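You operate a simulated robot arm through the tools that you are given. There is no shell and no other tool. Be economical: measure what you need, move in short steps, check, and stop when the job is done.

The job below is to be done with a simulated robot arm. You get a single attempt, and the scene is never put back.

JOB
Press one ring mark on the wide upturned pot's foot.
Fine: pot in the nest, guide arm over it, press the red stamp once, arm clear, pot back on the board; leave the narrow pot.
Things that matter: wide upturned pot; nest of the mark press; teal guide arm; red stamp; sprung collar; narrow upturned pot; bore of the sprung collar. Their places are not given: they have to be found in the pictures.

Only the result counts: the job must be done as asked and must still hold three seconds after the hand-in. Knocking over, shifting, dropping, spilling or breaking anything else fails it.

ROBOT AND FRAMES
A 5-joint arm with a two-finger parallel gripper, fixed in place. Base frame: the origin is at the foot of the arm, x ahead of it, y to its left, z up; the work surface is at about z = 0.016. Lengths are in m, angles in degrees, forces in N, time in s.
With the tool pointing down near the work surface it reaches from about 0.26 to 0.68 m from the base axis. Its first joint turns from -66.0 to 66.0 degrees. The tool tilts only in the upright plane through the base axis and itself; it spins freely about its own axis. Payload 2.9 kg.
The TCP is the grasp point between the finger pads, 0.03 m short of the fingertips. In the tool frame z runs along the fingers and y along their closing line. Largest opening 0.11 m; finger width 0.02, thickness 0.01; the body of the gripper, 0.048 by 0.112 m, starts 0.055 m behind the TCP.
Orientation is told as [roll, pitch, yaw] about the base's x, y, z axes, in that order, counted from this pose: with the fingers straight down and closing along the base's y, the tool's x points along the base's -x, its y along +y and its z along -z.

CONTROLS
- The arm moves only by the tool jog_arm. Its arguments are lists of equal length, an entry for each row: "rotation": the turn, a rotation vector about the tool's x, y, z in degrees, a list of three; "travel": the shift along the tool's x, y, z in m, a list of three; "claw": the closure in counts, from 0 (fully open) to 255 (shut). In form: {"rotation": [[wx, wy, wz], ...], "travel": [[tx, ty, tz], ...], "claw": [claw, ...]}. A call has 1 to 12 rows; each row is the pose to reach, as a shift and turn from the pose commanded when the call began, along the tool's axes at that moment. Rows are played at 5 a second. More than 0.05 m and 8.6 degrees between two rows, or a gripper value outside its range, and nothing of the call is played. Where a pose cannot be reached the arm comes as near as it can. A force on the tool above 40 N (or 10 N above the force at the start of the call, whichever is more), or a blocked arm, ends the call early, and 0.2 s more pass. The fingers move at their own pace (about 0.108 m/s each) and stop on an object; they squeeze with about 44 N. The grip force told is the motor's: it shows also when the fingers shut on nothing. Time passes only in rows, and 0.2 s behind the last, so rows that repeat a pose let the fingers close. It gives the time, the measured TCP pose, the force on the tool (base axes), the opening and the grip force at its end, in the units of the frame above (readings bear some noise).
- Cameras (640 x 400 px; columns grow to the right, rows downward): "scene" is fixed at [0.0531, -0.4805, 0.5895]; the picture's right is [0.47, -0.88, 0.00], its down [-0.62, -0.32, -0.72] and it looks along [0.64, 0.34, -0.70] (base axes); focal length 279 px, centre (320, 200). "wrist" rides on the gripper at [-0.036, 0, -0.057] in the tool frame; the picture's right is [0.00, -1.00, 0.00], its down [0.97, 0.00, -0.24] and it looks along [0.24, 0.00, 0.97] (tool axes); focal length 218 px, centre (320, 200).
- capture(camera): a new picture of that camera. It takes no simulated time.
- measure_at(camera, pixels): there is no depth. For up to 12 entries [column, row, z] of the newest picture of that camera ("zoom" is the newest enlarged one), the place [x, y] in the base frame at which the ray of that pixel passes the height z, good to about 0.002 m. It takes no simulated time.
- inspect(camera, box): a new picture of the part [left, top, right, bottom] of that camera's present view, enlarged. It takes no simulated time.
- sign_off(): hands the job in; it is judged then, once.

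Keep the steps short. Do not move on a guess: measure, check each grasp and each placing, and mend mistakes. In all there are 80 turns and 54 pictures (those below and enlarged ones count). Leave the gripper open and the arm clear of the work at the hand-in unless told otherwise, and finish with a single line.

The tools are called after ">>>" as name(argument=value, ...) on one line, values as JSON. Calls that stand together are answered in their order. jog_arm: Moves the arm, as the interface text tells. Its arguments: {"type":"object","properties":{"rotation":{"type":"array","items":{"type":"array","items":{"type":"number"}}},"travel":{"type":"array","items":{"type":"array","items":{"type":"number"}}},"claw":{"type":"array","items":{"type":"number"}}},"required":["rotation","travel","claw"]} The other tools are called the same way: capture (camera) takes a picture; measure_at (camera, pixels) gives the place at which the rays of pixels pass given heights; inspect (camera, box) takes an enlarged picture of a part of a camera's view; sign_off () hands the job in.

At the start:

```text
clock: 0.0
ee_pos: [0.4036, -0.1581, 0.371]
tcp_rot: [0.0, 0.0, 0.0]
wrist_force: [0.4, 0.1, -0.4]
opening: 0.1096
grasp_force: 0.0
```

scene: 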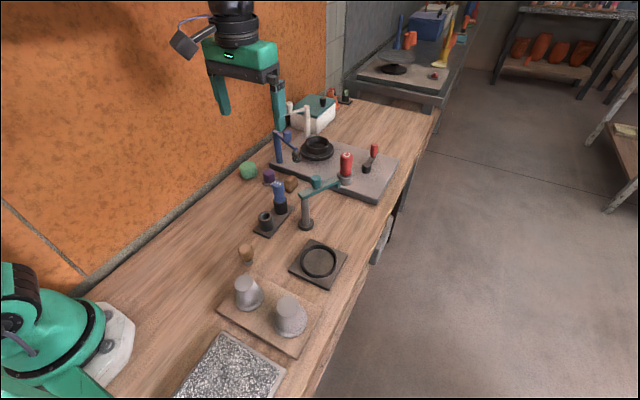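
wrist: 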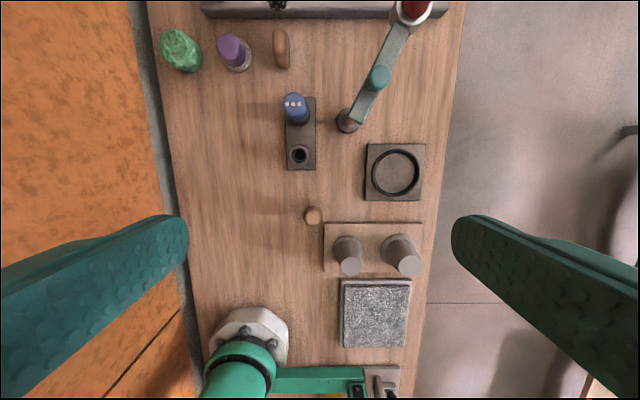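

I see two pots on a board around scene (247,292) and (290,316), a black nest with a ring at (319,262), and a teal guide arm pivoting at (306,222) with a red stamp at (346,165). I'll enlarge these areas.

>>> inspect(camera="scene", box=[200, 220, 360, 370])

>>> inspect(camera="scene", box=[230, 90, 410, 240])

>>> inspect(camera="wrist", box=[270, 0, 470, 280])

```text
2.67 times, centred on (280, 295) of scene
```

zoom: 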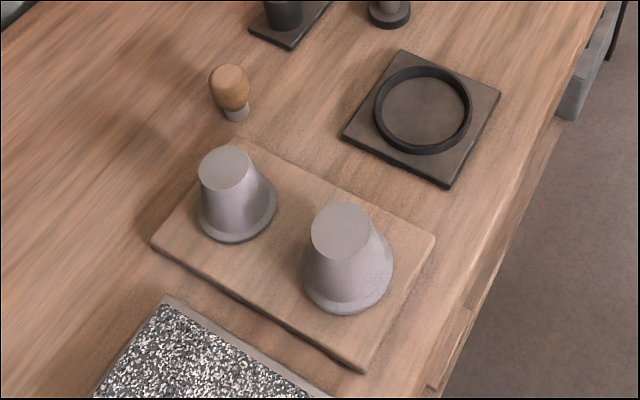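

```text
2.67 times, centred on (320, 165) of scene
```

zoom: 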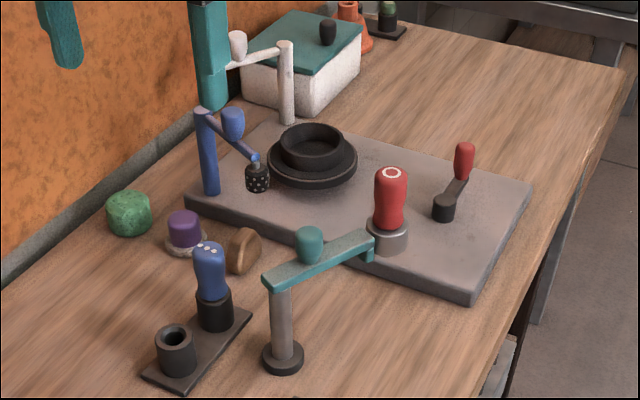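

```text
1.43 times, centred on (370, 140) of wrist
```

zoom: 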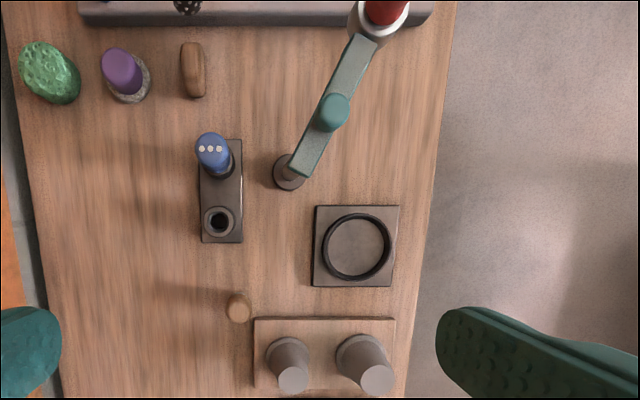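

Next I'll measure key points. On the zoom (wrist, newest): ring edges, pivot base, arm tip. On the scene: pot tops and rims.

>>> measure_at(camera="scene", pixels=[[319, 262, 0.03], [306, 226, 0.016], [316, 180, 0.12], [346, 155, 0.15], [345, 180, 0.1], [252, 302, 0.03], [289, 328, 0.03], [241, 282, 0.09], [288, 302, 0.1], [305, 222, 0.03]])

>>> measure_at(camera="wrist", pixels=[[372, 172, 0.03], [420, 172, 0.03], [396, 149, 0.03], [396, 196, 0.03], [347, 121, 0.03], [378, 78, 0.12], [378, 78, 0.1], [412, 8, 0.14], [349, 268, 0.09], [405, 262, 0.1], [346, 240, 0.03], [398, 240, 0.03]])

```text
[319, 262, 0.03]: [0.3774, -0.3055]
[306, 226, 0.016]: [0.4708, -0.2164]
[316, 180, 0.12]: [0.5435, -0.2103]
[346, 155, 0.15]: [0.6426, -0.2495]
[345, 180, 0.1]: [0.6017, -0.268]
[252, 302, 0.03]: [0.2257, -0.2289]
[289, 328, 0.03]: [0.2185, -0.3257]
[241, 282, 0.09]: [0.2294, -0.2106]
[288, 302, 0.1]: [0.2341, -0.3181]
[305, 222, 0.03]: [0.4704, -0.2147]
```

```text
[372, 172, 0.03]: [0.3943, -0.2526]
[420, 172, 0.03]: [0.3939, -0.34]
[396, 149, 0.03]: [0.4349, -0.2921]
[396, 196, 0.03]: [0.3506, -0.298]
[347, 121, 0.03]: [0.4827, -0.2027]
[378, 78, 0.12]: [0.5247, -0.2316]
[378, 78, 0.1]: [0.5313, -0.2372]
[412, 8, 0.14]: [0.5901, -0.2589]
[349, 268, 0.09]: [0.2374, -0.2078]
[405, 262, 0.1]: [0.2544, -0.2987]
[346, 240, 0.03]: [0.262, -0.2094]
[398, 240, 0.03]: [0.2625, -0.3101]
```

The two cameras disagree by about 15 mm, so I'll take a closer look. I'm moving the gripper to about (0.33, -0.29, 0.30), high above everything.

>>> jog_arm(rotation=[[0, 0, 0], [0, 0, 0], [0, 0, 0], [0, 0, 0], [0, 0, 0]], travel=[[0.02, -0.035, 0.02], [0.04, -0.07, 0.04], [0.06, -0.1, 0.06], [0.074, -0.132, 0.07], [0.074, -0.132, 0.07]], claw=[0, 0, 0, 0, 0])

>>> capture(camera="wrist")

>>> capture(camera="scene")

```text
clock: 1.2
ee_pos: [0.3317, -0.2906, 0.3007]
tcp_rot: [0.0, -0.1, 0.0]
wrist_force: [-0.5, 0.0, 0.0]
opening: 0.1099
grasp_force: 0.0
```

```text
48 pictures are left
```

wrist: 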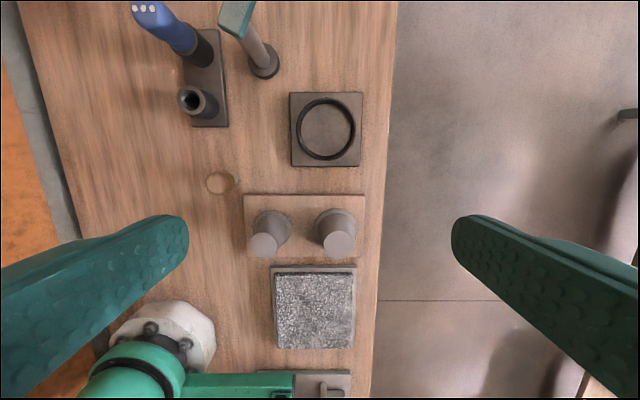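

```text
47 pictures are left
```

scene: 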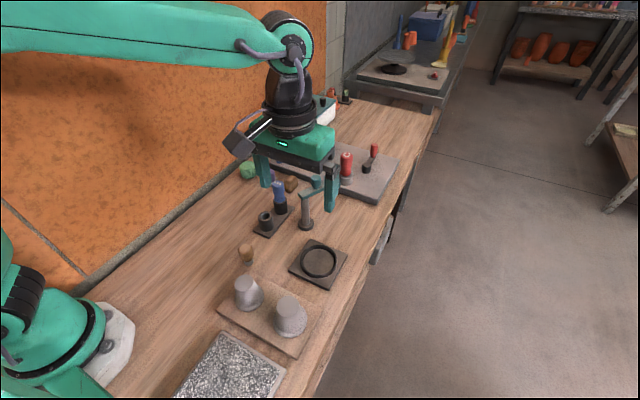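

Enlarging the wrist view around the nest and pots for precise pixels.

>>> inspect(camera="wrist", box=[230, 80, 390, 270])

```text
2.11 times, centred on (310, 175) of wrist
```

zoom: 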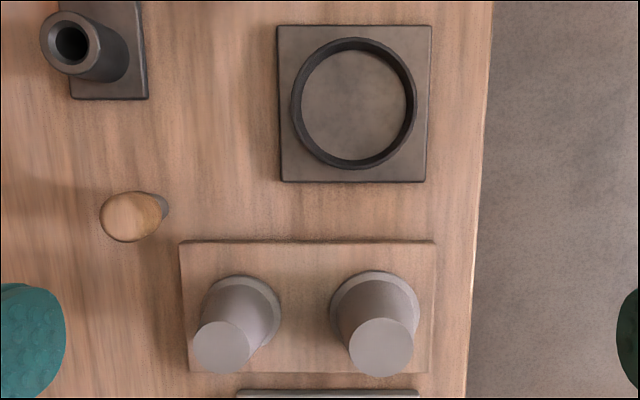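

Measuring those zoom pixels at candidate heights.

>>> measure_at(camera="zoom", pixels=[[291, 103, 0.03], [417, 103, 0.03], [354, 37, 0.03], [354, 169, 0.03], [331, 312, 0.03], [420, 312, 0.03], [376, 271, 0.03], [349, 347, 0.09], [413, 347, 0.09], [194, 348, 0.09], [250, 348, 0.09], [376, 271, 0.025]])

>>> measure_at(camera="scene", pixels=[[318.2, 261.3, 0.03], [318.2, 261.3, 0.02], [288, 302, 0.09], [288, 302, 0.08], [288, 302, 0.07], [288, 302, 0.1], [241, 281, 0.07], [241, 281, 0.08], [241, 281, 0.09]])

>>> measure_at(camera="wrist", pixels=[[343.6, 244.6, 0.07], [343.6, 244.6, 0.08], [343.6, 244.6, 0.09], [343.6, 244.6, 0.1], [268.3, 245.1, 0.07], [268.3, 245.1, 0.08], [268.3, 245.1, 0.09]])

```text
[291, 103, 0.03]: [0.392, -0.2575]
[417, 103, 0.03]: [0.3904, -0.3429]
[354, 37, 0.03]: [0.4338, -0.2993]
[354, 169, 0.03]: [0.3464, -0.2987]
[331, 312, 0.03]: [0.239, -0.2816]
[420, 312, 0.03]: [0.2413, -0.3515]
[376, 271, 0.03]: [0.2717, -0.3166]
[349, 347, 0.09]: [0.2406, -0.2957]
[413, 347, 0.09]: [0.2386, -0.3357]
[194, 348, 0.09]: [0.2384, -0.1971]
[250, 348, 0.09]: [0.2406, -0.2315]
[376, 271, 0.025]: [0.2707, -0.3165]
```

```text
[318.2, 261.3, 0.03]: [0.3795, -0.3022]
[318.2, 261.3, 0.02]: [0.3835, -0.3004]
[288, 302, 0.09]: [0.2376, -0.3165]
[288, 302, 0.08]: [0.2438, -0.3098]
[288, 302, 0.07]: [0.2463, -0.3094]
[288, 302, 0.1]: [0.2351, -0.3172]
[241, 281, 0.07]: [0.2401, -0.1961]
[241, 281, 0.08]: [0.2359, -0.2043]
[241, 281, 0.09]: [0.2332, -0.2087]
```

```text
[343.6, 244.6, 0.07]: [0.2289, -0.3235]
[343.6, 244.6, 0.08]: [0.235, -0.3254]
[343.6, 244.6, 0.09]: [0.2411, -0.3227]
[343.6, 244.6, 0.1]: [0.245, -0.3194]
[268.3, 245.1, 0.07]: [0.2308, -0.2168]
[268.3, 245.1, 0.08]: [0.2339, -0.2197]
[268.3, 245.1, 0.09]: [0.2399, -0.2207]
```

The wide pot is at about (0.238, -0.317), with a rim about 0.070 m wide. The nest centre is about (0.389, -0.300). I'll move above the wide pot and yaw 90°, so the fingers close along x, away from the narrow pot.

>>> jog_arm(rotation=[[0, 0, 8.2], [0, 0, 16.4], [0, 0, 24.6], [0, 0, 32.8], [0, 0, 41], [0, 0, 49.2], [0, 0, 57.4], [0, 0, 65.6], [0, 0, 73.8], [0, 0, 82], [0, 0, 90], [0, 0, 90]], travel=[[0.009, -0.0025, 0.005], [0.018, -0.005, 0.01], [0.027, -0.0075, 0.015], [0.036, -0.01, 0.02], [0.045, -0.0125, 0.025], [0.054, -0.015, 0.03], [0.063, -0.0175, 0.035], [0.072, -0.02, 0.04], [0.081, -0.0225, 0.045], [0.09, -0.025, 0.05], [0.0937, -0.0264, 0.05], [0.0937, -0.0264, 0.05]], claw=[0, 0, 0, 0, 0, 0, 0, 0, 0, 0, 0, 0])

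>>> capture(camera="wrist")

>>> inspect(camera="scene", box=[200, 230, 360, 370])

```text
clock: 3.8
ee_pos: [0.2367, -0.3153, 0.2494]
tcp_rot: [0.1, 0.0, -90.1]
wrist_force: [0.7, 0.3, -0.3]
opening: 0.11
grasp_force: 0.0
```

```text
45 pictures are left
```

wrist: 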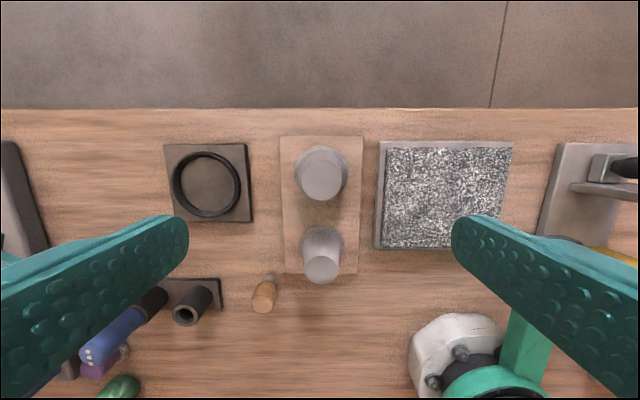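

```text
2.86 times, centred on (280, 300) of scene
```

zoom: 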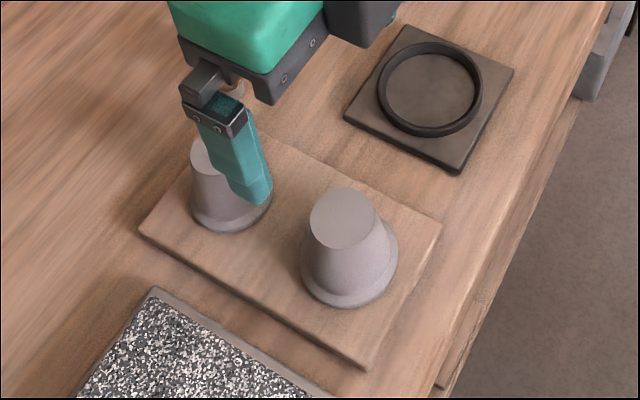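

The wide pot sits at column 322, which matches the tool's centre line. I'll zoom in and measure it.

>>> inspect(camera="wrist", box=[260, 120, 380, 220])

```text
4.00 times, centred on (320, 170) of wrist
```

zoom: 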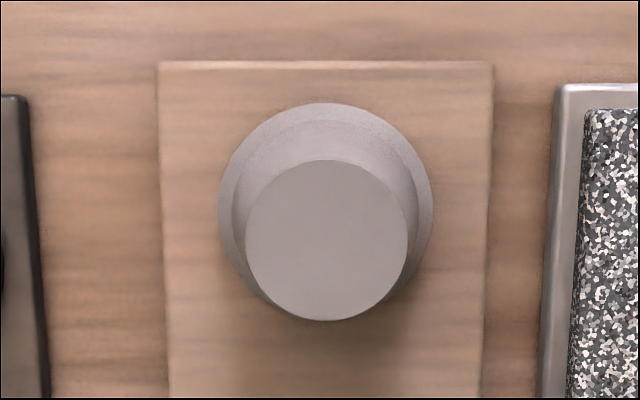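

>>> measure_at(camera="zoom", pixels=[[326, 241, 0.07], [326, 241, 0.08], [326, 241, 0.09], [326, 241, 0.1], [219, 210, 0.03], [432, 210, 0.03], [325, 210, 0.03], [245, 241, 0.09], [408, 241, 0.09], [325, 210, 0.026]])

>>> inspect(camera="scene", box=[260, 280, 320, 350])

```text
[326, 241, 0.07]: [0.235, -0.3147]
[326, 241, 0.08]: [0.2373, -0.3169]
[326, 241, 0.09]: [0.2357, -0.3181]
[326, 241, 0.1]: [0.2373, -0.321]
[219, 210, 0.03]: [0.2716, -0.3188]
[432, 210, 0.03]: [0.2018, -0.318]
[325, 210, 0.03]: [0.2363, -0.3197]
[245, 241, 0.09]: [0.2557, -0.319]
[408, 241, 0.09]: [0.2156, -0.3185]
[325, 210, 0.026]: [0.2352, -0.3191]
```

```text
5.71 times, centred on (290, 315) of scene
```

zoom: 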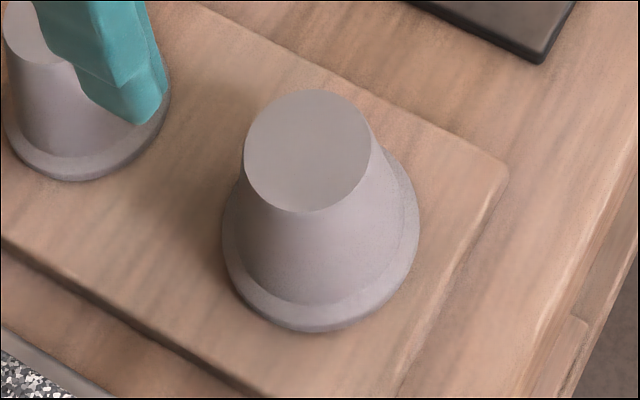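

>>> measure_at(camera="zoom", pixels=[[308, 151, 0.06], [308, 151, 0.07], [308, 151, 0.08], [308, 151, 0.09], [308, 151, 0.1], [320, 242, 0.03], [320, 242, 0.02], [318, 332, 0.03], [318, 332, 0.025], [318, 332, 0.02]])

```text
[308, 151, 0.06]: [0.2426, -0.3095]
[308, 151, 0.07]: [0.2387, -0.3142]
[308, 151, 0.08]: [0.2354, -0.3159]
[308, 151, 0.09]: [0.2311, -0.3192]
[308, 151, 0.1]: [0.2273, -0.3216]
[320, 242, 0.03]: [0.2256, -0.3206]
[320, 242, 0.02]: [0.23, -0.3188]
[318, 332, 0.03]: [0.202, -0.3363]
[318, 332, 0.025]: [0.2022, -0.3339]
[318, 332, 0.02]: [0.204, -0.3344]
```

The foot top is at about z = 0.08, centred at (0.236, -0.318). I'll narrow the fingers to about 0.088 to stay clear of the speckled pad, and descend to TCP z = 0.11 first.

>>> jog_arm(rotation=[[0, 0, 0], [0, 0, 0], [0, 0, 0], [0, 0, 0], [0, 0, 0]], travel=[[-0.0015, 0, 0.03], [-0.0015, 0, 0.06], [-0.0015, 0, 0.1], [-0.0015, 0, 0.141], [-0.0015, 0, 0.141]], claw=[50, 50, 50, 50, 50])

>>> capture(camera="wrist")

>>> inspect(camera="scene", box=[230, 260, 350, 360])

```text
clock: 5.0
ee_pos: [0.2385, -0.3164, 0.1062]
tcp_rot: [0.0, 0.1, -90.0]
wrist_force: [0.3, -0.1, 0.0]
opening: 0.0885
grasp_force: 0.1
```

```text
41 pictures are left
```

wrist: 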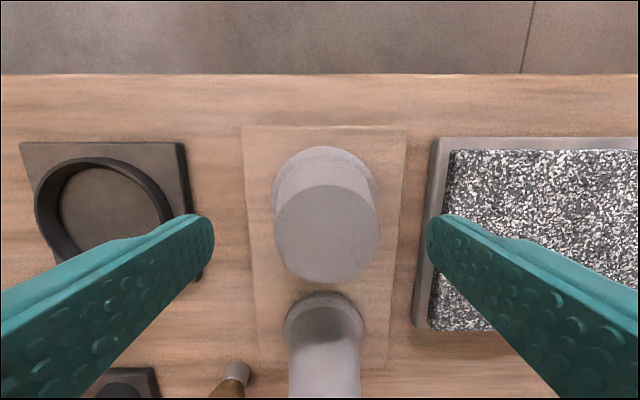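

```text
4.00 times, centred on (290, 310) of scene
```

zoom: 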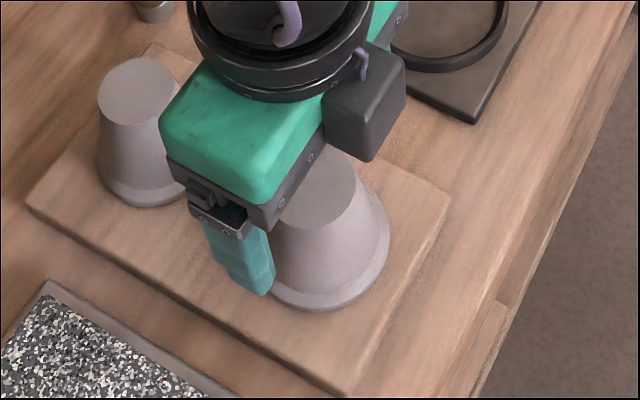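

The pot centre column is 326, about 2 mm toward -x. I'll measure it at z = 0.08 and also sample the ring heights.

>>> measure_at(camera="wrist", pixels=[[326, 234, 0.08], [275, 234, 0.08], [377, 234, 0.08], [326, 283, 0.08], [326, 185, 0.08], [104, 213, 0.03], [36, 205, 0.03], [172, 205, 0.03], [36, 205, 0.04], [172, 205, 0.04], [105, 157, 0.03], [105, 157, 0.04]])

```text
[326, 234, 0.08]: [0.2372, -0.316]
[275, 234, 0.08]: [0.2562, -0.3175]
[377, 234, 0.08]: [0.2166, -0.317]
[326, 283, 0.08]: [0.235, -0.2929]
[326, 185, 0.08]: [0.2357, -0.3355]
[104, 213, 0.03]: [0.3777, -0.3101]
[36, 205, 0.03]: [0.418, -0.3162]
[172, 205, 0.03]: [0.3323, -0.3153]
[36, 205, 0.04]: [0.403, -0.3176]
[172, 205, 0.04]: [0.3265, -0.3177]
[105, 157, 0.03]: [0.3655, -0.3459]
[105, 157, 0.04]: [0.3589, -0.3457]
```

Foot confirmed at (0.236, -0.316), z about 0.08. I'll shift 2 mm toward -x and descend about 36 mm so the tips straddle the cone just above its rim.

>>> jog_arm(rotation=[[0, 0, 0], [0, 0, 0], [0, 0, 0], [0, 0, 0], [0, 0, 0]], travel=[[0, -0.001, 0], [0, -0.001, 0.012], [0, -0.001, 0.024], [0, -0.001, 0.036], [0, -0.001, 0.036]], claw=[50, 50, 50, 50, 50])

>>> inspect(camera="scene", box=[240, 270, 340, 350])

>>> capture(camera="wrist")

```text
clock: 6.2
ee_pos: [0.2367, -0.3182, 0.0701]
tcp_rot: [-0.1, 0.1, -90.0]
wrist_force: [0.6, 0.3, 0.5]
opening: 0.0885
grasp_force: 0.2
```

```text
5.00 times, centred on (290, 310) of scene
```

zoom: 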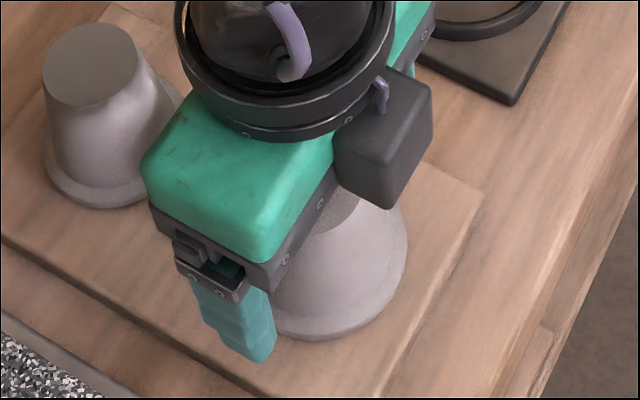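

```text
38 pictures are left
```

wrist: 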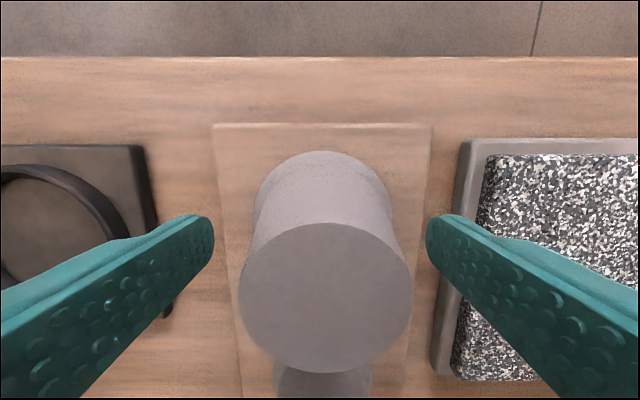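

The fingers straddle the pot with nothing in between, so I'll close them.

>>> jog_arm(rotation=[[0, 0, 0], [0, 0, 0], [0, 0, 0], [0, 0, 0]], travel=[[0, -0.001, 0], [0, -0.001, 0], [0, -0.001, 0], [0, -0.001, 0]], claw=[150, 255, 255, 255])

>>> inspect(camera="scene", box=[240, 270, 340, 350])

```text
clock: 7.2
ee_pos: [0.2349, -0.317, 0.0705]
tcp_rot: [0.0, 0.1, -90.0]
wrist_force: [-1.0, -0.3, -0.2]
opening: 0.0541
grasp_force: 43.7
```

```text
5.00 times, centred on (290, 310) of scene
```

zoom: 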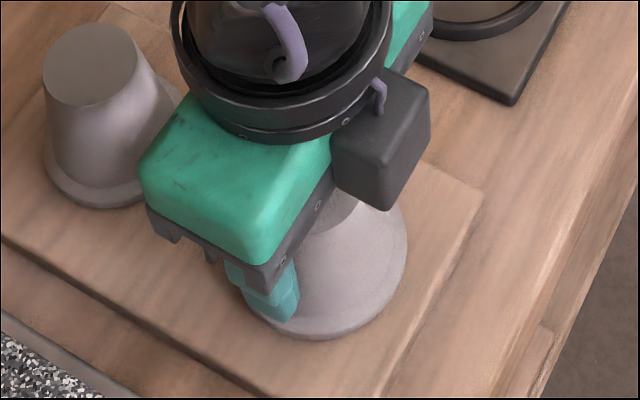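

Gripped at 0.054 opening with 44 N. I'll lift straight up 80 mm and check.

>>> jog_arm(rotation=[[0, 0, 0], [0, 0, 0], [0, 0, 0], [0, 0, 0], [0, 0, 0], [0, 0, 0]], travel=[[0, 0, -0.005], [0, 0, -0.015], [0, 0, -0.03], [0, 0, -0.055], [0, 0, -0.08], [0, 0, -0.08]], claw=[255, 255, 255, 255, 255, 255])

>>> capture(camera="scene")

>>> capture(camera="wrist")

```text
clock: 8.6
ee_pos: [0.2334, -0.3176, 0.1517]
tcp_rot: [0.0, 0.0, -90.1]
wrist_force: [-0.1, 0.3, -1.0]
opening: 0.0541
grasp_force: 44.1
```

```text
36 pictures are left
```

scene: 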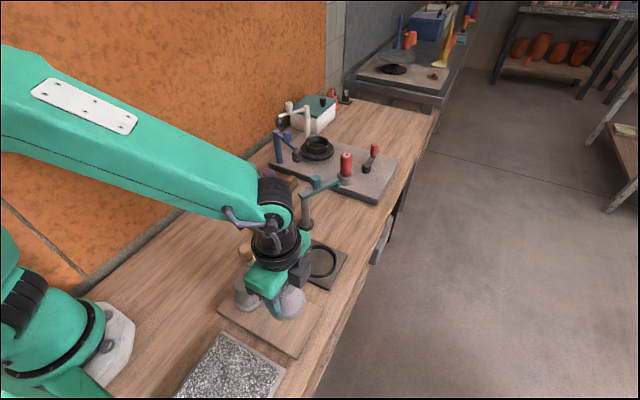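

```text
35 pictures are left
```

wrist: 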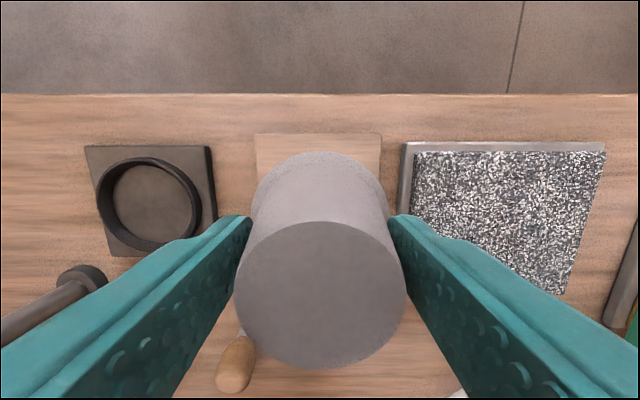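

The pot is securely held. I'll carry it to an intermediate place beside the nest, about (0.345, -0.255, 0.20), for a clear view of the ring.

>>> jog_arm(rotation=[[0, 0, 0], [0, 0, 0], [0, 0, 0], [0, 0, 0], [0, 0, 0], [0, 0, 0]], travel=[[0, 0, -0.025], [0.01, 0.02, -0.048], [0.025, 0.05, -0.048], [0.045, 0.08, -0.048], [0.063, 0.111, -0.048], [0.063, 0.111, -0.048]], claw=[255, 255, 255, 255, 255, 255])

>>> inspect(camera="wrist", box=[200, 60, 360, 220])

>>> inspect(camera="scene", box=[260, 210, 380, 310])

```text
clock: 10.0
ee_pos: [0.3431, -0.2552, 0.198]
tcp_rot: [0.0, 0.0, -89.9]
wrist_force: [0.8, 0.8, -0.2]
opening: 0.054
grasp_force: 44.0
```

```text
2.50 times, centred on (280, 140) of wrist
```

zoom: 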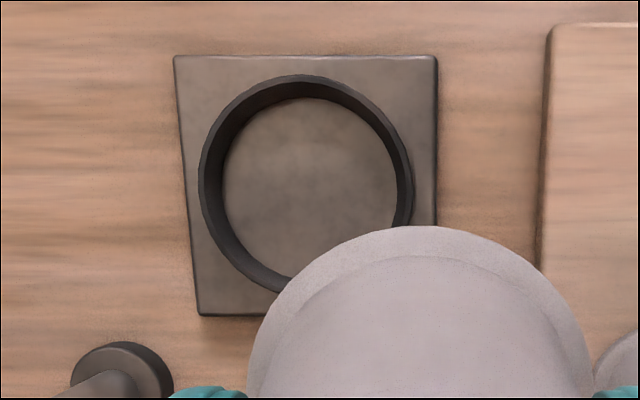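

```text
4.00 times, centred on (320, 260) of scene
```

zoom: 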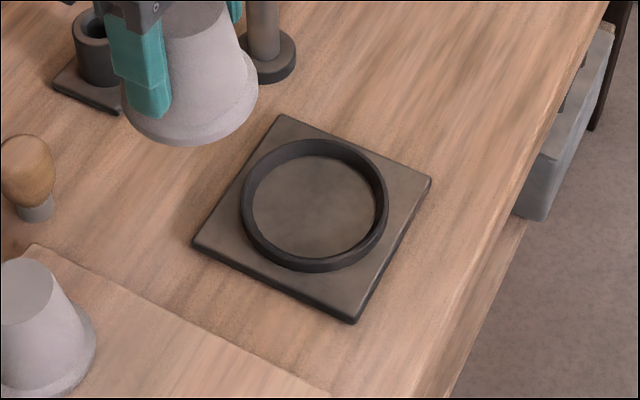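

From the images, the ring is about 11 mm tall with a bore of about 0.072, and its centre is at about (0.390, -0.302). I'll bring the pot over it and hover, then compare the pot and ring outlines directly.

>>> jog_arm(rotation=[[0, 0, 0], [0, 0, 0], [0, 0, 0], [0, 0, 0], [0, 0, 0], [0, 0, 0], [0, 0, 0]], travel=[[-0.025, 0.025, 0], [-0.047, 0.045, 0.01], [-0.047, 0.045, 0.04], [-0.047, 0.045, 0.07], [-0.047, 0.045, 0.095], [-0.047, 0.045, 0.112], [-0.047, 0.045, 0.112]], claw=[255, 255, 255, 255, 255, 255, 255])

>>> inspect(camera="scene", box=[280, 220, 360, 300])

>>> inspect(camera="wrist", box=[220, 90, 420, 220])

```text
clock: 11.6
ee_pos: [0.3912, -0.3013, 0.0869]
tcp_rot: [0.0, -0.1, -90.0]
wrist_force: [1.2, -0.1, -1.4]
opening: 0.0541
grasp_force: 44.0
```

```text
5.00 times, centred on (320, 260) of scene
```

zoom: 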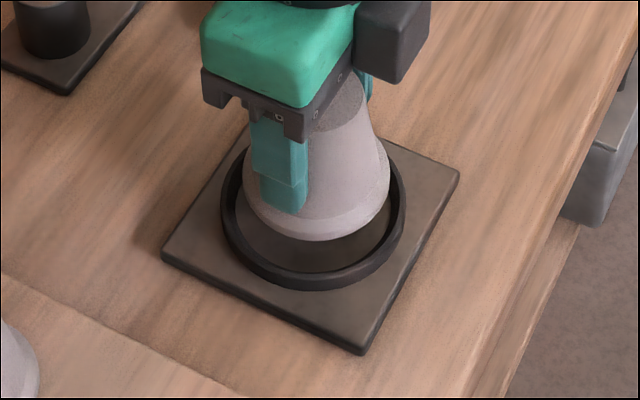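

```text
3.08 times, centred on (320, 155) of wrist
```

zoom: 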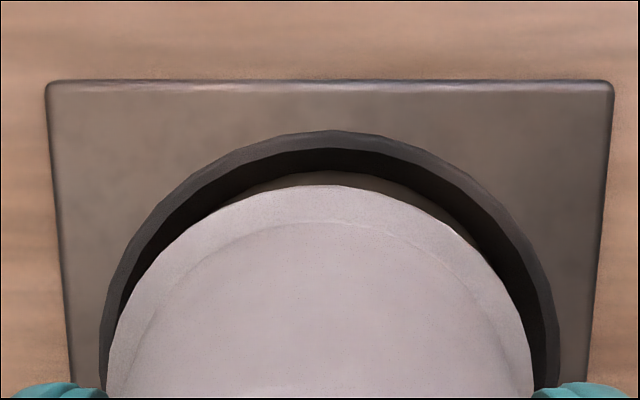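

In the wrist view, the ring centre is about 1.6 mm toward -x from the pot centre. I'll correct x and lower 4 mm, then view it tighter.

>>> jog_arm(rotation=[[0, 0, 0], [0, 0, 0]], travel=[[0, -0.0016, 0.004], [0, -0.0016, 0.004]], claw=[255, 255])

>>> inspect(camera="scene", box=[298, 240, 342, 280])

>>> inspect(camera="wrist", box=[240, 110, 400, 220])

```text
clock: 12.2
ee_pos: [0.3913, -0.3008, 0.0828]
tcp_rot: [0.0, 0.0, -90.0]
wrist_force: [-0.1, 0.3, -1.2]
opening: 0.0538
grasp_force: 43.6
```

```text
10.00 times, centred on (320, 260) of scene
```

zoom: 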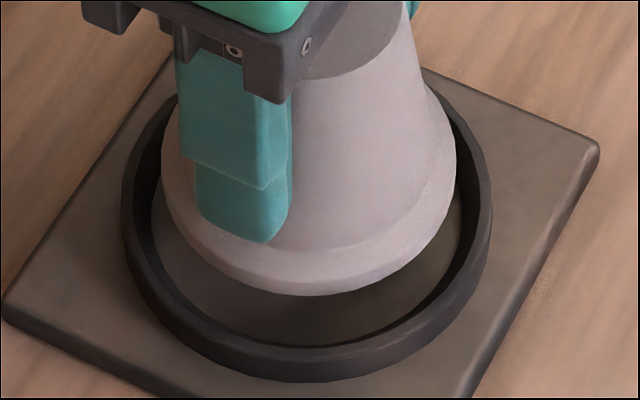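

```text
3.64 times, centred on (320, 165) of wrist
```

zoom: 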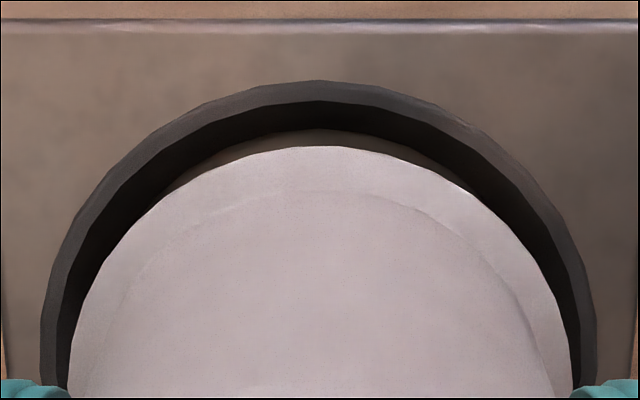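

The pot and ring are now concentric in both views: scene 307 vs 307, wrist 319.5 vs 318.5. I'll lower 14 mm in small rows and check the force.

>>> jog_arm(rotation=[[0, 0, 0], [0, 0, 0], [0, 0, 0], [0, 0, 0], [0, 0, 0]], travel=[[0, 0, 0.004], [0, 0, 0.008], [0, 0, 0.011], [0, 0, 0.014], [0, 0, 0.014]], claw=[255, 255, 255, 255, 255])

>>> inspect(camera="scene", box=[298, 240, 342, 280])

```text
clock: 13.4
ee_pos: [0.3906, -0.3024, 0.072]
tcp_rot: [0.1, -0.1, -90.0]
wrist_force: [0.9, -0.3, -1.1]
opening: 0.054
grasp_force: 44.2
```

```text
10.00 times, centred on (320, 260) of scene
```

zoom: 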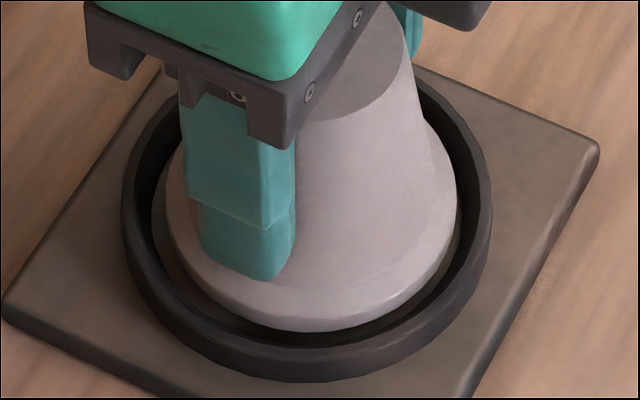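

No contact yet, and the pot is centred within the ring. I'll lower further in 1–2 mm steps.

>>> jog_arm(rotation=[[0, 0, 0], [0, 0, 0], [0, 0, 0], [0, 0, 0]], travel=[[0, 0, 0.002], [0, 0, 0.004], [0, 0, 0.005], [0, 0, 0.005]], claw=[255, 255, 255, 255])

>>> inspect(camera="scene", box=[298, 240, 342, 280])

```text
clock: 14.4
ee_pos: [0.3888, -0.3024, 0.0648]
tcp_rot: [0.0, 0.0, -90.0]
wrist_force: [-0.1, -0.4, -1.7]
opening: 0.0537
grasp_force: 43.7
```

```text
10.00 times, centred on (320, 260) of scene
```

zoom: 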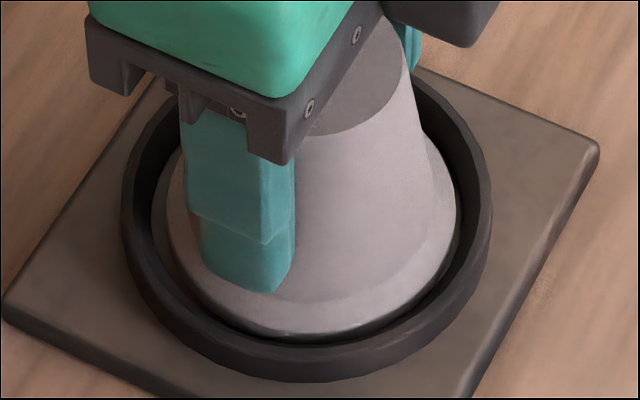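

>>> jog_arm(rotation=[[0, 0, 0], [0, 0, 0], [0, 0, 0], [0, 0, 0]], travel=[[0, 0, 0.001], [0, 0, 0.002], [0, 0, 0.003], [0, 0, 0.003]], claw=[255, 255, 255, 255])

>>> inspect(camera="scene", box=[298, 240, 342, 280])

```text
clock: 15.3
ee_pos: [0.3887, -0.3021, 0.0649]
tcp_rot: [0.2, -0.1, -90.2]
wrist_force: [-1.4, 1.3, 4.8]
opening: 0.0539
grasp_force: 44.3
stopped in row 4: the force on the tool passed its limit (the readings are from after the stop); the commanded pose is now the measured one
```

```text
10.00 times, centred on (320, 260) of scene
```

zoom: 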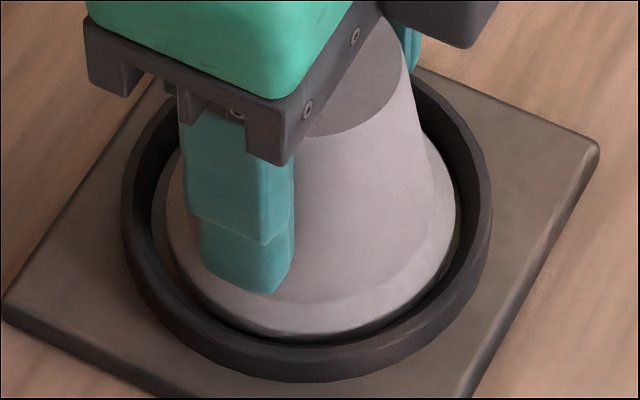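

Contact at TCP z ≈ 0.065, so the pot is on the nest floor with an even gap around it. I'll open the fingers modestly, wait, then rise.

>>> jog_arm(rotation=[[0, 0, 0], [0, 0, 0], [0, 0, 0], [0, 0, 0], [0, 0, 0], [0, 0, 0], [0, 0, 0]], travel=[[0, 0, 0], [0, 0, 0], [0, 0, -0.015], [0, 0, -0.04], [0, 0, -0.08], [0, 0, -0.12], [0, 0, -0.12]], claw=[80, 80, 80, 80, 60, 60, 60])

>>> inspect(camera="scene", box=[298, 240, 342, 280])

>>> capture(camera="wrist")

```text
clock: 16.9
ee_pos: [0.3894, -0.3027, 0.1831]
tcp_rot: [0.0, -0.2, -90.0]
wrist_force: [0.0, -0.6, 0.2]
opening: 0.0842
grasp_force: 0.1
```

```text
10.00 times, centred on (320, 260) of scene
```

zoom: 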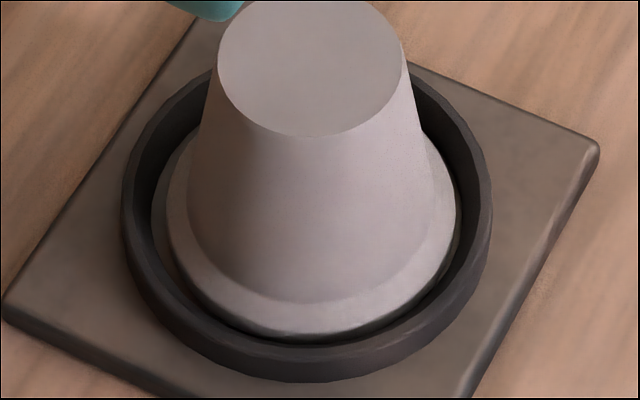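

```text
24 pictures are left
```

wrist: 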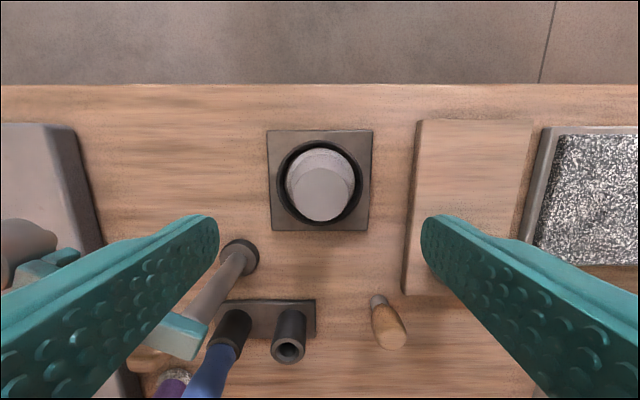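

The pot is seated upright in the nest. Next is the guide arm: its post is at about (0.478, -0.208) and it points about -23°. I'll go high above it, yawing so the closing line lies across the arm, and look closely.

>>> jog_arm(rotation=[[0, 0, 0], [0, 0, 0], [0, 0, -7.5], [0, 0, -15], [0, 0, -22.5], [0, 0, -30], [0, 0, -37.5], [0, 0, -45], [0, 0, -52.5], [0, 0, -60], [0, 0, -67], [0, 0, -67]], travel=[[0, 0, -0.04], [0, 0, -0.08], [0, 0.01, -0.1], [0.01, 0.03, -0.1], [0.02, 0.05, -0.1], [0.03, 0.07, -0.1], [0.04, 0.09, -0.1], [0.05, 0.11, -0.1], [0.06, 0.13, -0.1], [0.068, 0.145, -0.1], [0.068, 0.15, -0.1], [0.068, 0.15, -0.1]], claw=[60, 60, 60, 60, 60, 60, 60, 60, 60, 60, 60, 60])

>>> capture(camera="wrist")

```text
clock: 19.6
ee_pos: [0.5396, -0.2331, 0.2849]
tcp_rot: [-0.1, 0.0, -22.9]
wrist_force: [-0.2, -0.3, -0.3]
opening: 0.0842
grasp_force: 0.1
```

```text
23 pictures are left
```

wrist: 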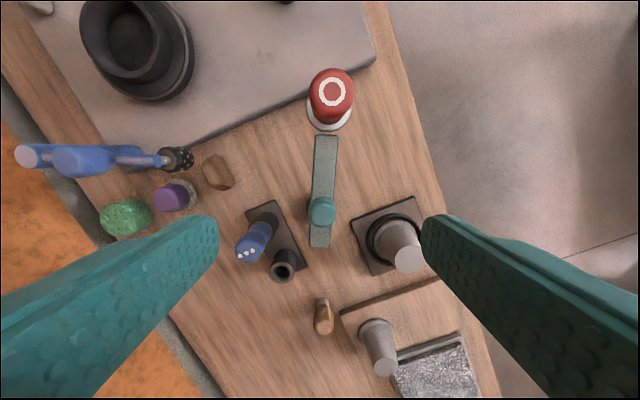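

>>> inspect(camera="wrist", box=[270, 50, 430, 270])

>>> inspect(camera="scene", box=[290, 130, 390, 240])

```text
1.82 times, centred on (350, 160) of wrist
```

zoom: 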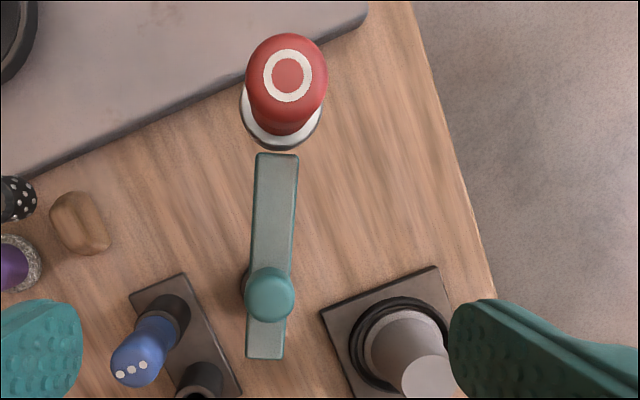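

```text
3.64 times, centred on (340, 185) of scene
```

zoom: 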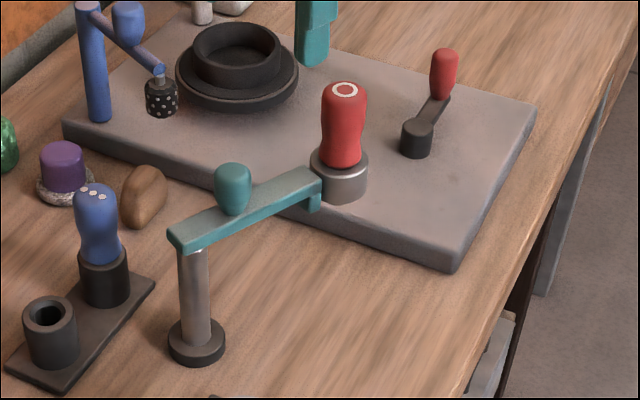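

Locating the knob top (wrist 322.5, 212; scene 316, 177), the arm ends and the stamp top at several heights.

>>> measure_at(camera="wrist", pixels=[[322.5, 212.2, 0.12], [322.5, 212.2, 0.15], [322.5, 212.2, 0.18], [326.4, 134, 0.11], [319.8, 247, 0.11], [326.4, 134, 0.13], [319.8, 247, 0.13], [331.5, 92, 0.14], [331.5, 92, 0.17], [331.5, 92, 0.2]])

>>> measure_at(camera="scene", pixels=[[316.1, 177.3, 0.12], [316.1, 177.3, 0.15], [316.1, 177.3, 0.18], [346.6, 154.7, 0.14], [346.6, 154.7, 0.17], [346.6, 154.7, 0.2], [340, 178, 0.11], [340, 178, 0.13], [299.5, 195.5, 0.11], [299.5, 195.5, 0.13], [346, 178.5, 0.08], [346, 178.5, 0.1]])

```text
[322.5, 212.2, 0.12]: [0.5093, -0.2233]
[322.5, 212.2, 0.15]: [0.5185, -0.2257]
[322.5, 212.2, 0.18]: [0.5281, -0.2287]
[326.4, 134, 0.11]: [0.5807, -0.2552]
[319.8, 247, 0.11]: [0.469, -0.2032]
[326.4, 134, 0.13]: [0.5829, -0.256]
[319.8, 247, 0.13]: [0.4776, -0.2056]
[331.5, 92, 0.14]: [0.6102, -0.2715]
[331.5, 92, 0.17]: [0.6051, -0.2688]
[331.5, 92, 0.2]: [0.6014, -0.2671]
```

```text
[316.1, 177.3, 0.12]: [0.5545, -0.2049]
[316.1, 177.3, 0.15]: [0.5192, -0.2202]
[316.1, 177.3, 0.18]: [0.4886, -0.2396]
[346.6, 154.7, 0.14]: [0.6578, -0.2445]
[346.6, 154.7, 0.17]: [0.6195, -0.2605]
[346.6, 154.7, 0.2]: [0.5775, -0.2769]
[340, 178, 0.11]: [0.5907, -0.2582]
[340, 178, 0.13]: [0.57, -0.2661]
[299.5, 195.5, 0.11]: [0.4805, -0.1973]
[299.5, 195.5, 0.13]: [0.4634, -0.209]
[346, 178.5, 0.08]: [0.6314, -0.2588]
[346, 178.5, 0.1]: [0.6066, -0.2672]
```

Both cameras agree: knob top at (0.519, -0.224), z ≈ 0.15; stamp top at (0.604, -0.268), z ≈ 0.18; arm direction ≈ -25.5°. I'll descend over the knob with fingers straddling it, tips at about z = 0.122.

>>> jog_arm(rotation=[[0, 0, 1.5], [0, 0, 2.5], [0, 0, 2.5], [0, 0, 2.5], [0, 0, 2.5], [0, 0, 2.5]], travel=[[0.0233, 0.0016, 0], [0.0233, 0.0016, 0.03], [0.0233, 0.0016, 0.065], [0.0233, 0.0016, 0.1], [0.0233, 0.0016, 0.133], [0.0233, 0.0016, 0.133]], claw=[60, 60, 60, 60, 60, 60])

>>> inspect(camera="scene", box=[280, 130, 380, 230])

>>> capture(camera="wrist")

```text
clock: 20.9
ee_pos: [0.5202, -0.2213, 0.1512]
tcp_rot: [0.0, -0.3, -25.5]
wrist_force: [1.1, -0.6, 0.4]
opening: 0.0844
grasp_force: 0.1
```

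```text
4.00 times, centred on (330, 180) of scene
```

zoom: 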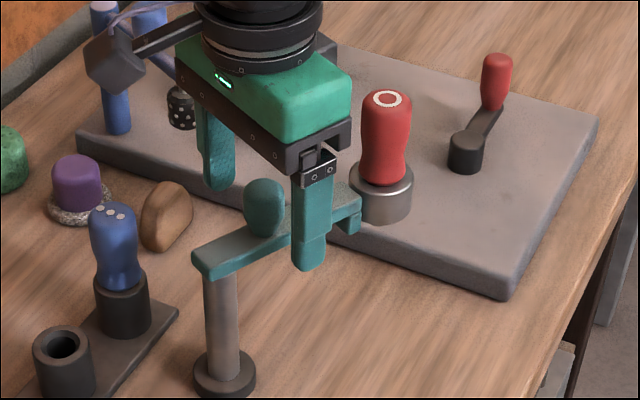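

```text
19 pictures are left
```

wrist: 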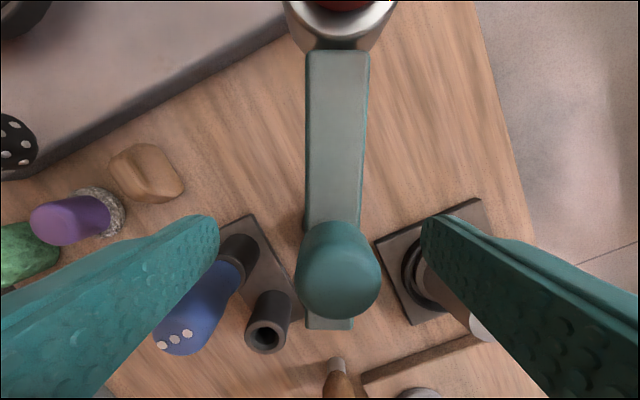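

The knob sits about 4.5 mm to the right (column 338), along -tool y. I'll shift, then close on it.

>>> jog_arm(rotation=[[0, 0, 0], [0, 0, 0], [0, 0, 0], [0, 0, 0], [0, 0, 0]], travel=[[0, -0.0045, 0], [0, -0.0045, 0], [0, -0.0045, 0], [0, -0.0045, 0], [0, -0.0045, 0]], claw=[60, 120, 170, 255, 255])

>>> capture(camera="wrist")

```text
clock: 22.1
ee_pos: [0.5179, -0.2269, 0.1512]
tcp_rot: [-0.1, -0.1, -25.5]
wrist_force: [1.2, 1.8, -1.0]
opening: 0.0254
grasp_force: 45.2
```

```text
18 pictures are left
```

wrist: 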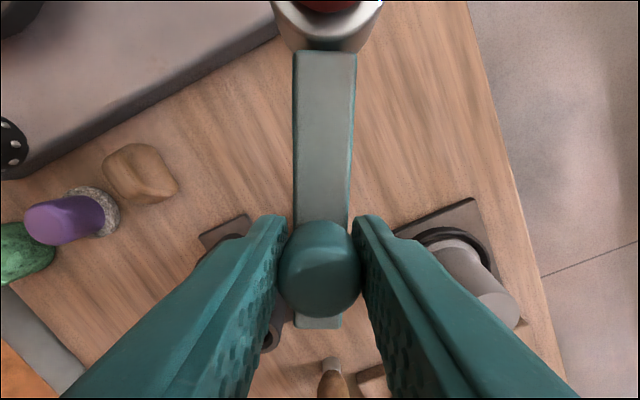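

The knob is gripped at 0.0254. I'll loosen slightly to about 0.028 so the fingers cage it, then sweep the arm clockwise about its post. The first 40° goes in 8° rows.

>>> jog_arm(rotation=[[0, 0, 0], [0, 0, 8], [0, 0, 16], [0, 0, 24], [0, 0, 32], [0, 0, 40], [0, 0, 40]], travel=[[0, 0, 0], [0.0004, -0.0057, 0], [0.0016, -0.0113, 0], [0.0035, -0.0167, 0], [0.0062, -0.0217, 0], [0.0096, -0.02635, 0], [0.0096, -0.02635, 0]], claw=[190, 190, 190, 190, 190, 190, 190])

>>> capture(camera="wrist")

```text
clock: 23.8
ee_pos: [0.4962, -0.2481, 0.1513]
tcp_rot: [0.1, -0.1, -65.5]
wrist_force: [0.4, 0.4, 0.4]
opening: 0.0283
grasp_force: 0.0
```

```text
17 pictures are left
```

wrist: 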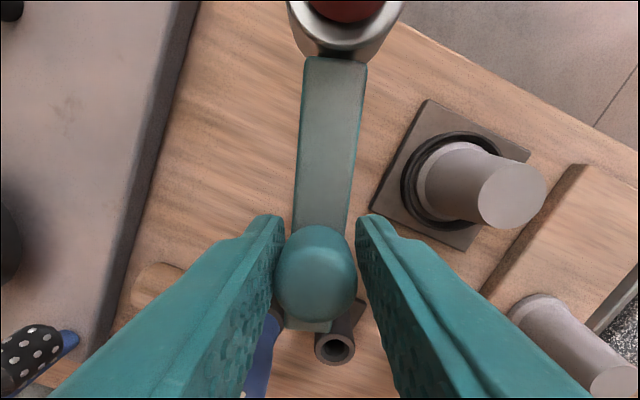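

The caged sweep works: the arm is now at about -71° and follows with no force. The nest is at about -134° from the post. I'll sweep another 40°, then check the collar's height clearance over the pot before going over it.

>>> jog_arm(rotation=[[0, 0, 8], [0, 0, 16], [0, 0, 24], [0, 0, 32], [0, 0, 40], [0, 0, 40]], travel=[[0.0011, -0.0061, 0], [0.0031, -0.0119, 0], [0.0058, -0.0175, 0], [0.0093, -0.0225, 0], [0.0135, -0.0271, 0], [0.0135, -0.0271, 0]], claw=[190, 190, 190, 190, 190, 190])

>>> inspect(camera="scene", box=[270, 190, 370, 290])

```text
clock: 25.1
ee_pos: [0.4673, -0.2468, 0.1511]
tcp_rot: [0.1, 0.1, -105.6]
wrist_force: [2.3, 1.7, 3.6]
opening: 0.0285
grasp_force: 0.2
```

```text
4.00 times, centred on (320, 240) of scene
```

zoom: 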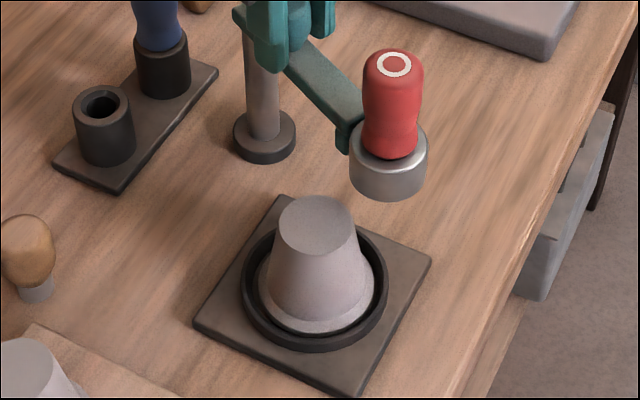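

The collar underside is at about z = 0.085, and the pot foot at about 0.076, so it clears. I'll sweep another 20° slowly, then view.

>>> jog_arm(rotation=[[0, 0, 5], [0, 0, 10], [0, 0, 15], [0, 0, 20], [0, 0, 20]], travel=[[0.0006, -0.0038, 0], [0.0015, -0.0076, 0], [0.0028, -0.0112, 0], [0.0044, -0.0147, 0], [0.0044, -0.0147, 0]], claw=[190, 190, 190, 190, 190])

>>> inspect(camera="scene", box=[280, 200, 360, 280])

```text
clock: 26.4
ee_pos: [0.4533, -0.2379, 0.1518]
tcp_rot: [0.3, 0.0, -125.6]
wrist_force: [7.4, -4.4, -1.1]
opening: 0.0321
grasp_force: 3.8
```

```text
5.00 times, centred on (320, 240) of scene
```

zoom: 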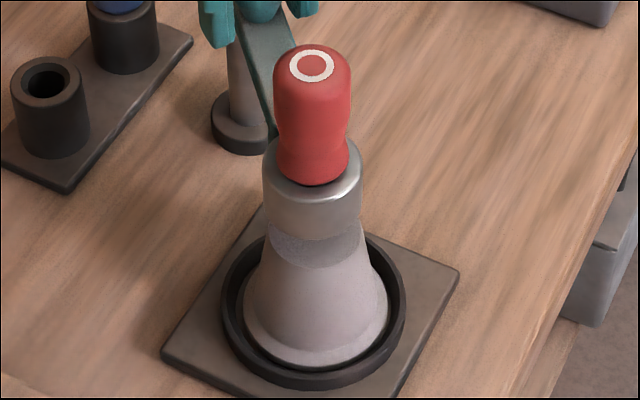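

The sweep now meets resistance (about 8.6 N tangential, fingers forced to 0.032), so the arm is at its end stop with the collar over the pot in the scene view. I'll open, rise and check from above.

>>> jog_arm(rotation=[[0, 0, 0], [0, 0, 0], [0, 0, 0], [0, 0, 0], [0, 0, 0], [0, 0, 0]], travel=[[0, 0.001, 0], [0, 0.001, 0], [0, 0.001, -0.03], [0, 0.001, -0.07], [0, 0.001, -0.11], [0, 0.001, -0.11]], claw=[100, 100, 100, 100, 100, 100])

>>> capture(camera="wrist")

```text
clock: 27.8
ee_pos: [0.4532, -0.2386, 0.2643]
tcp_rot: [0.0, 0.0, -125.6]
wrist_force: [-0.3, 0.3, 0.1]
opening: 0.067
grasp_force: 0.0
```

```text
14 pictures are left
```

wrist: 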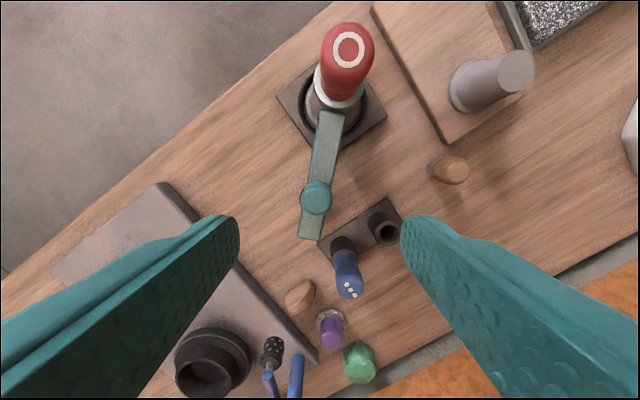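

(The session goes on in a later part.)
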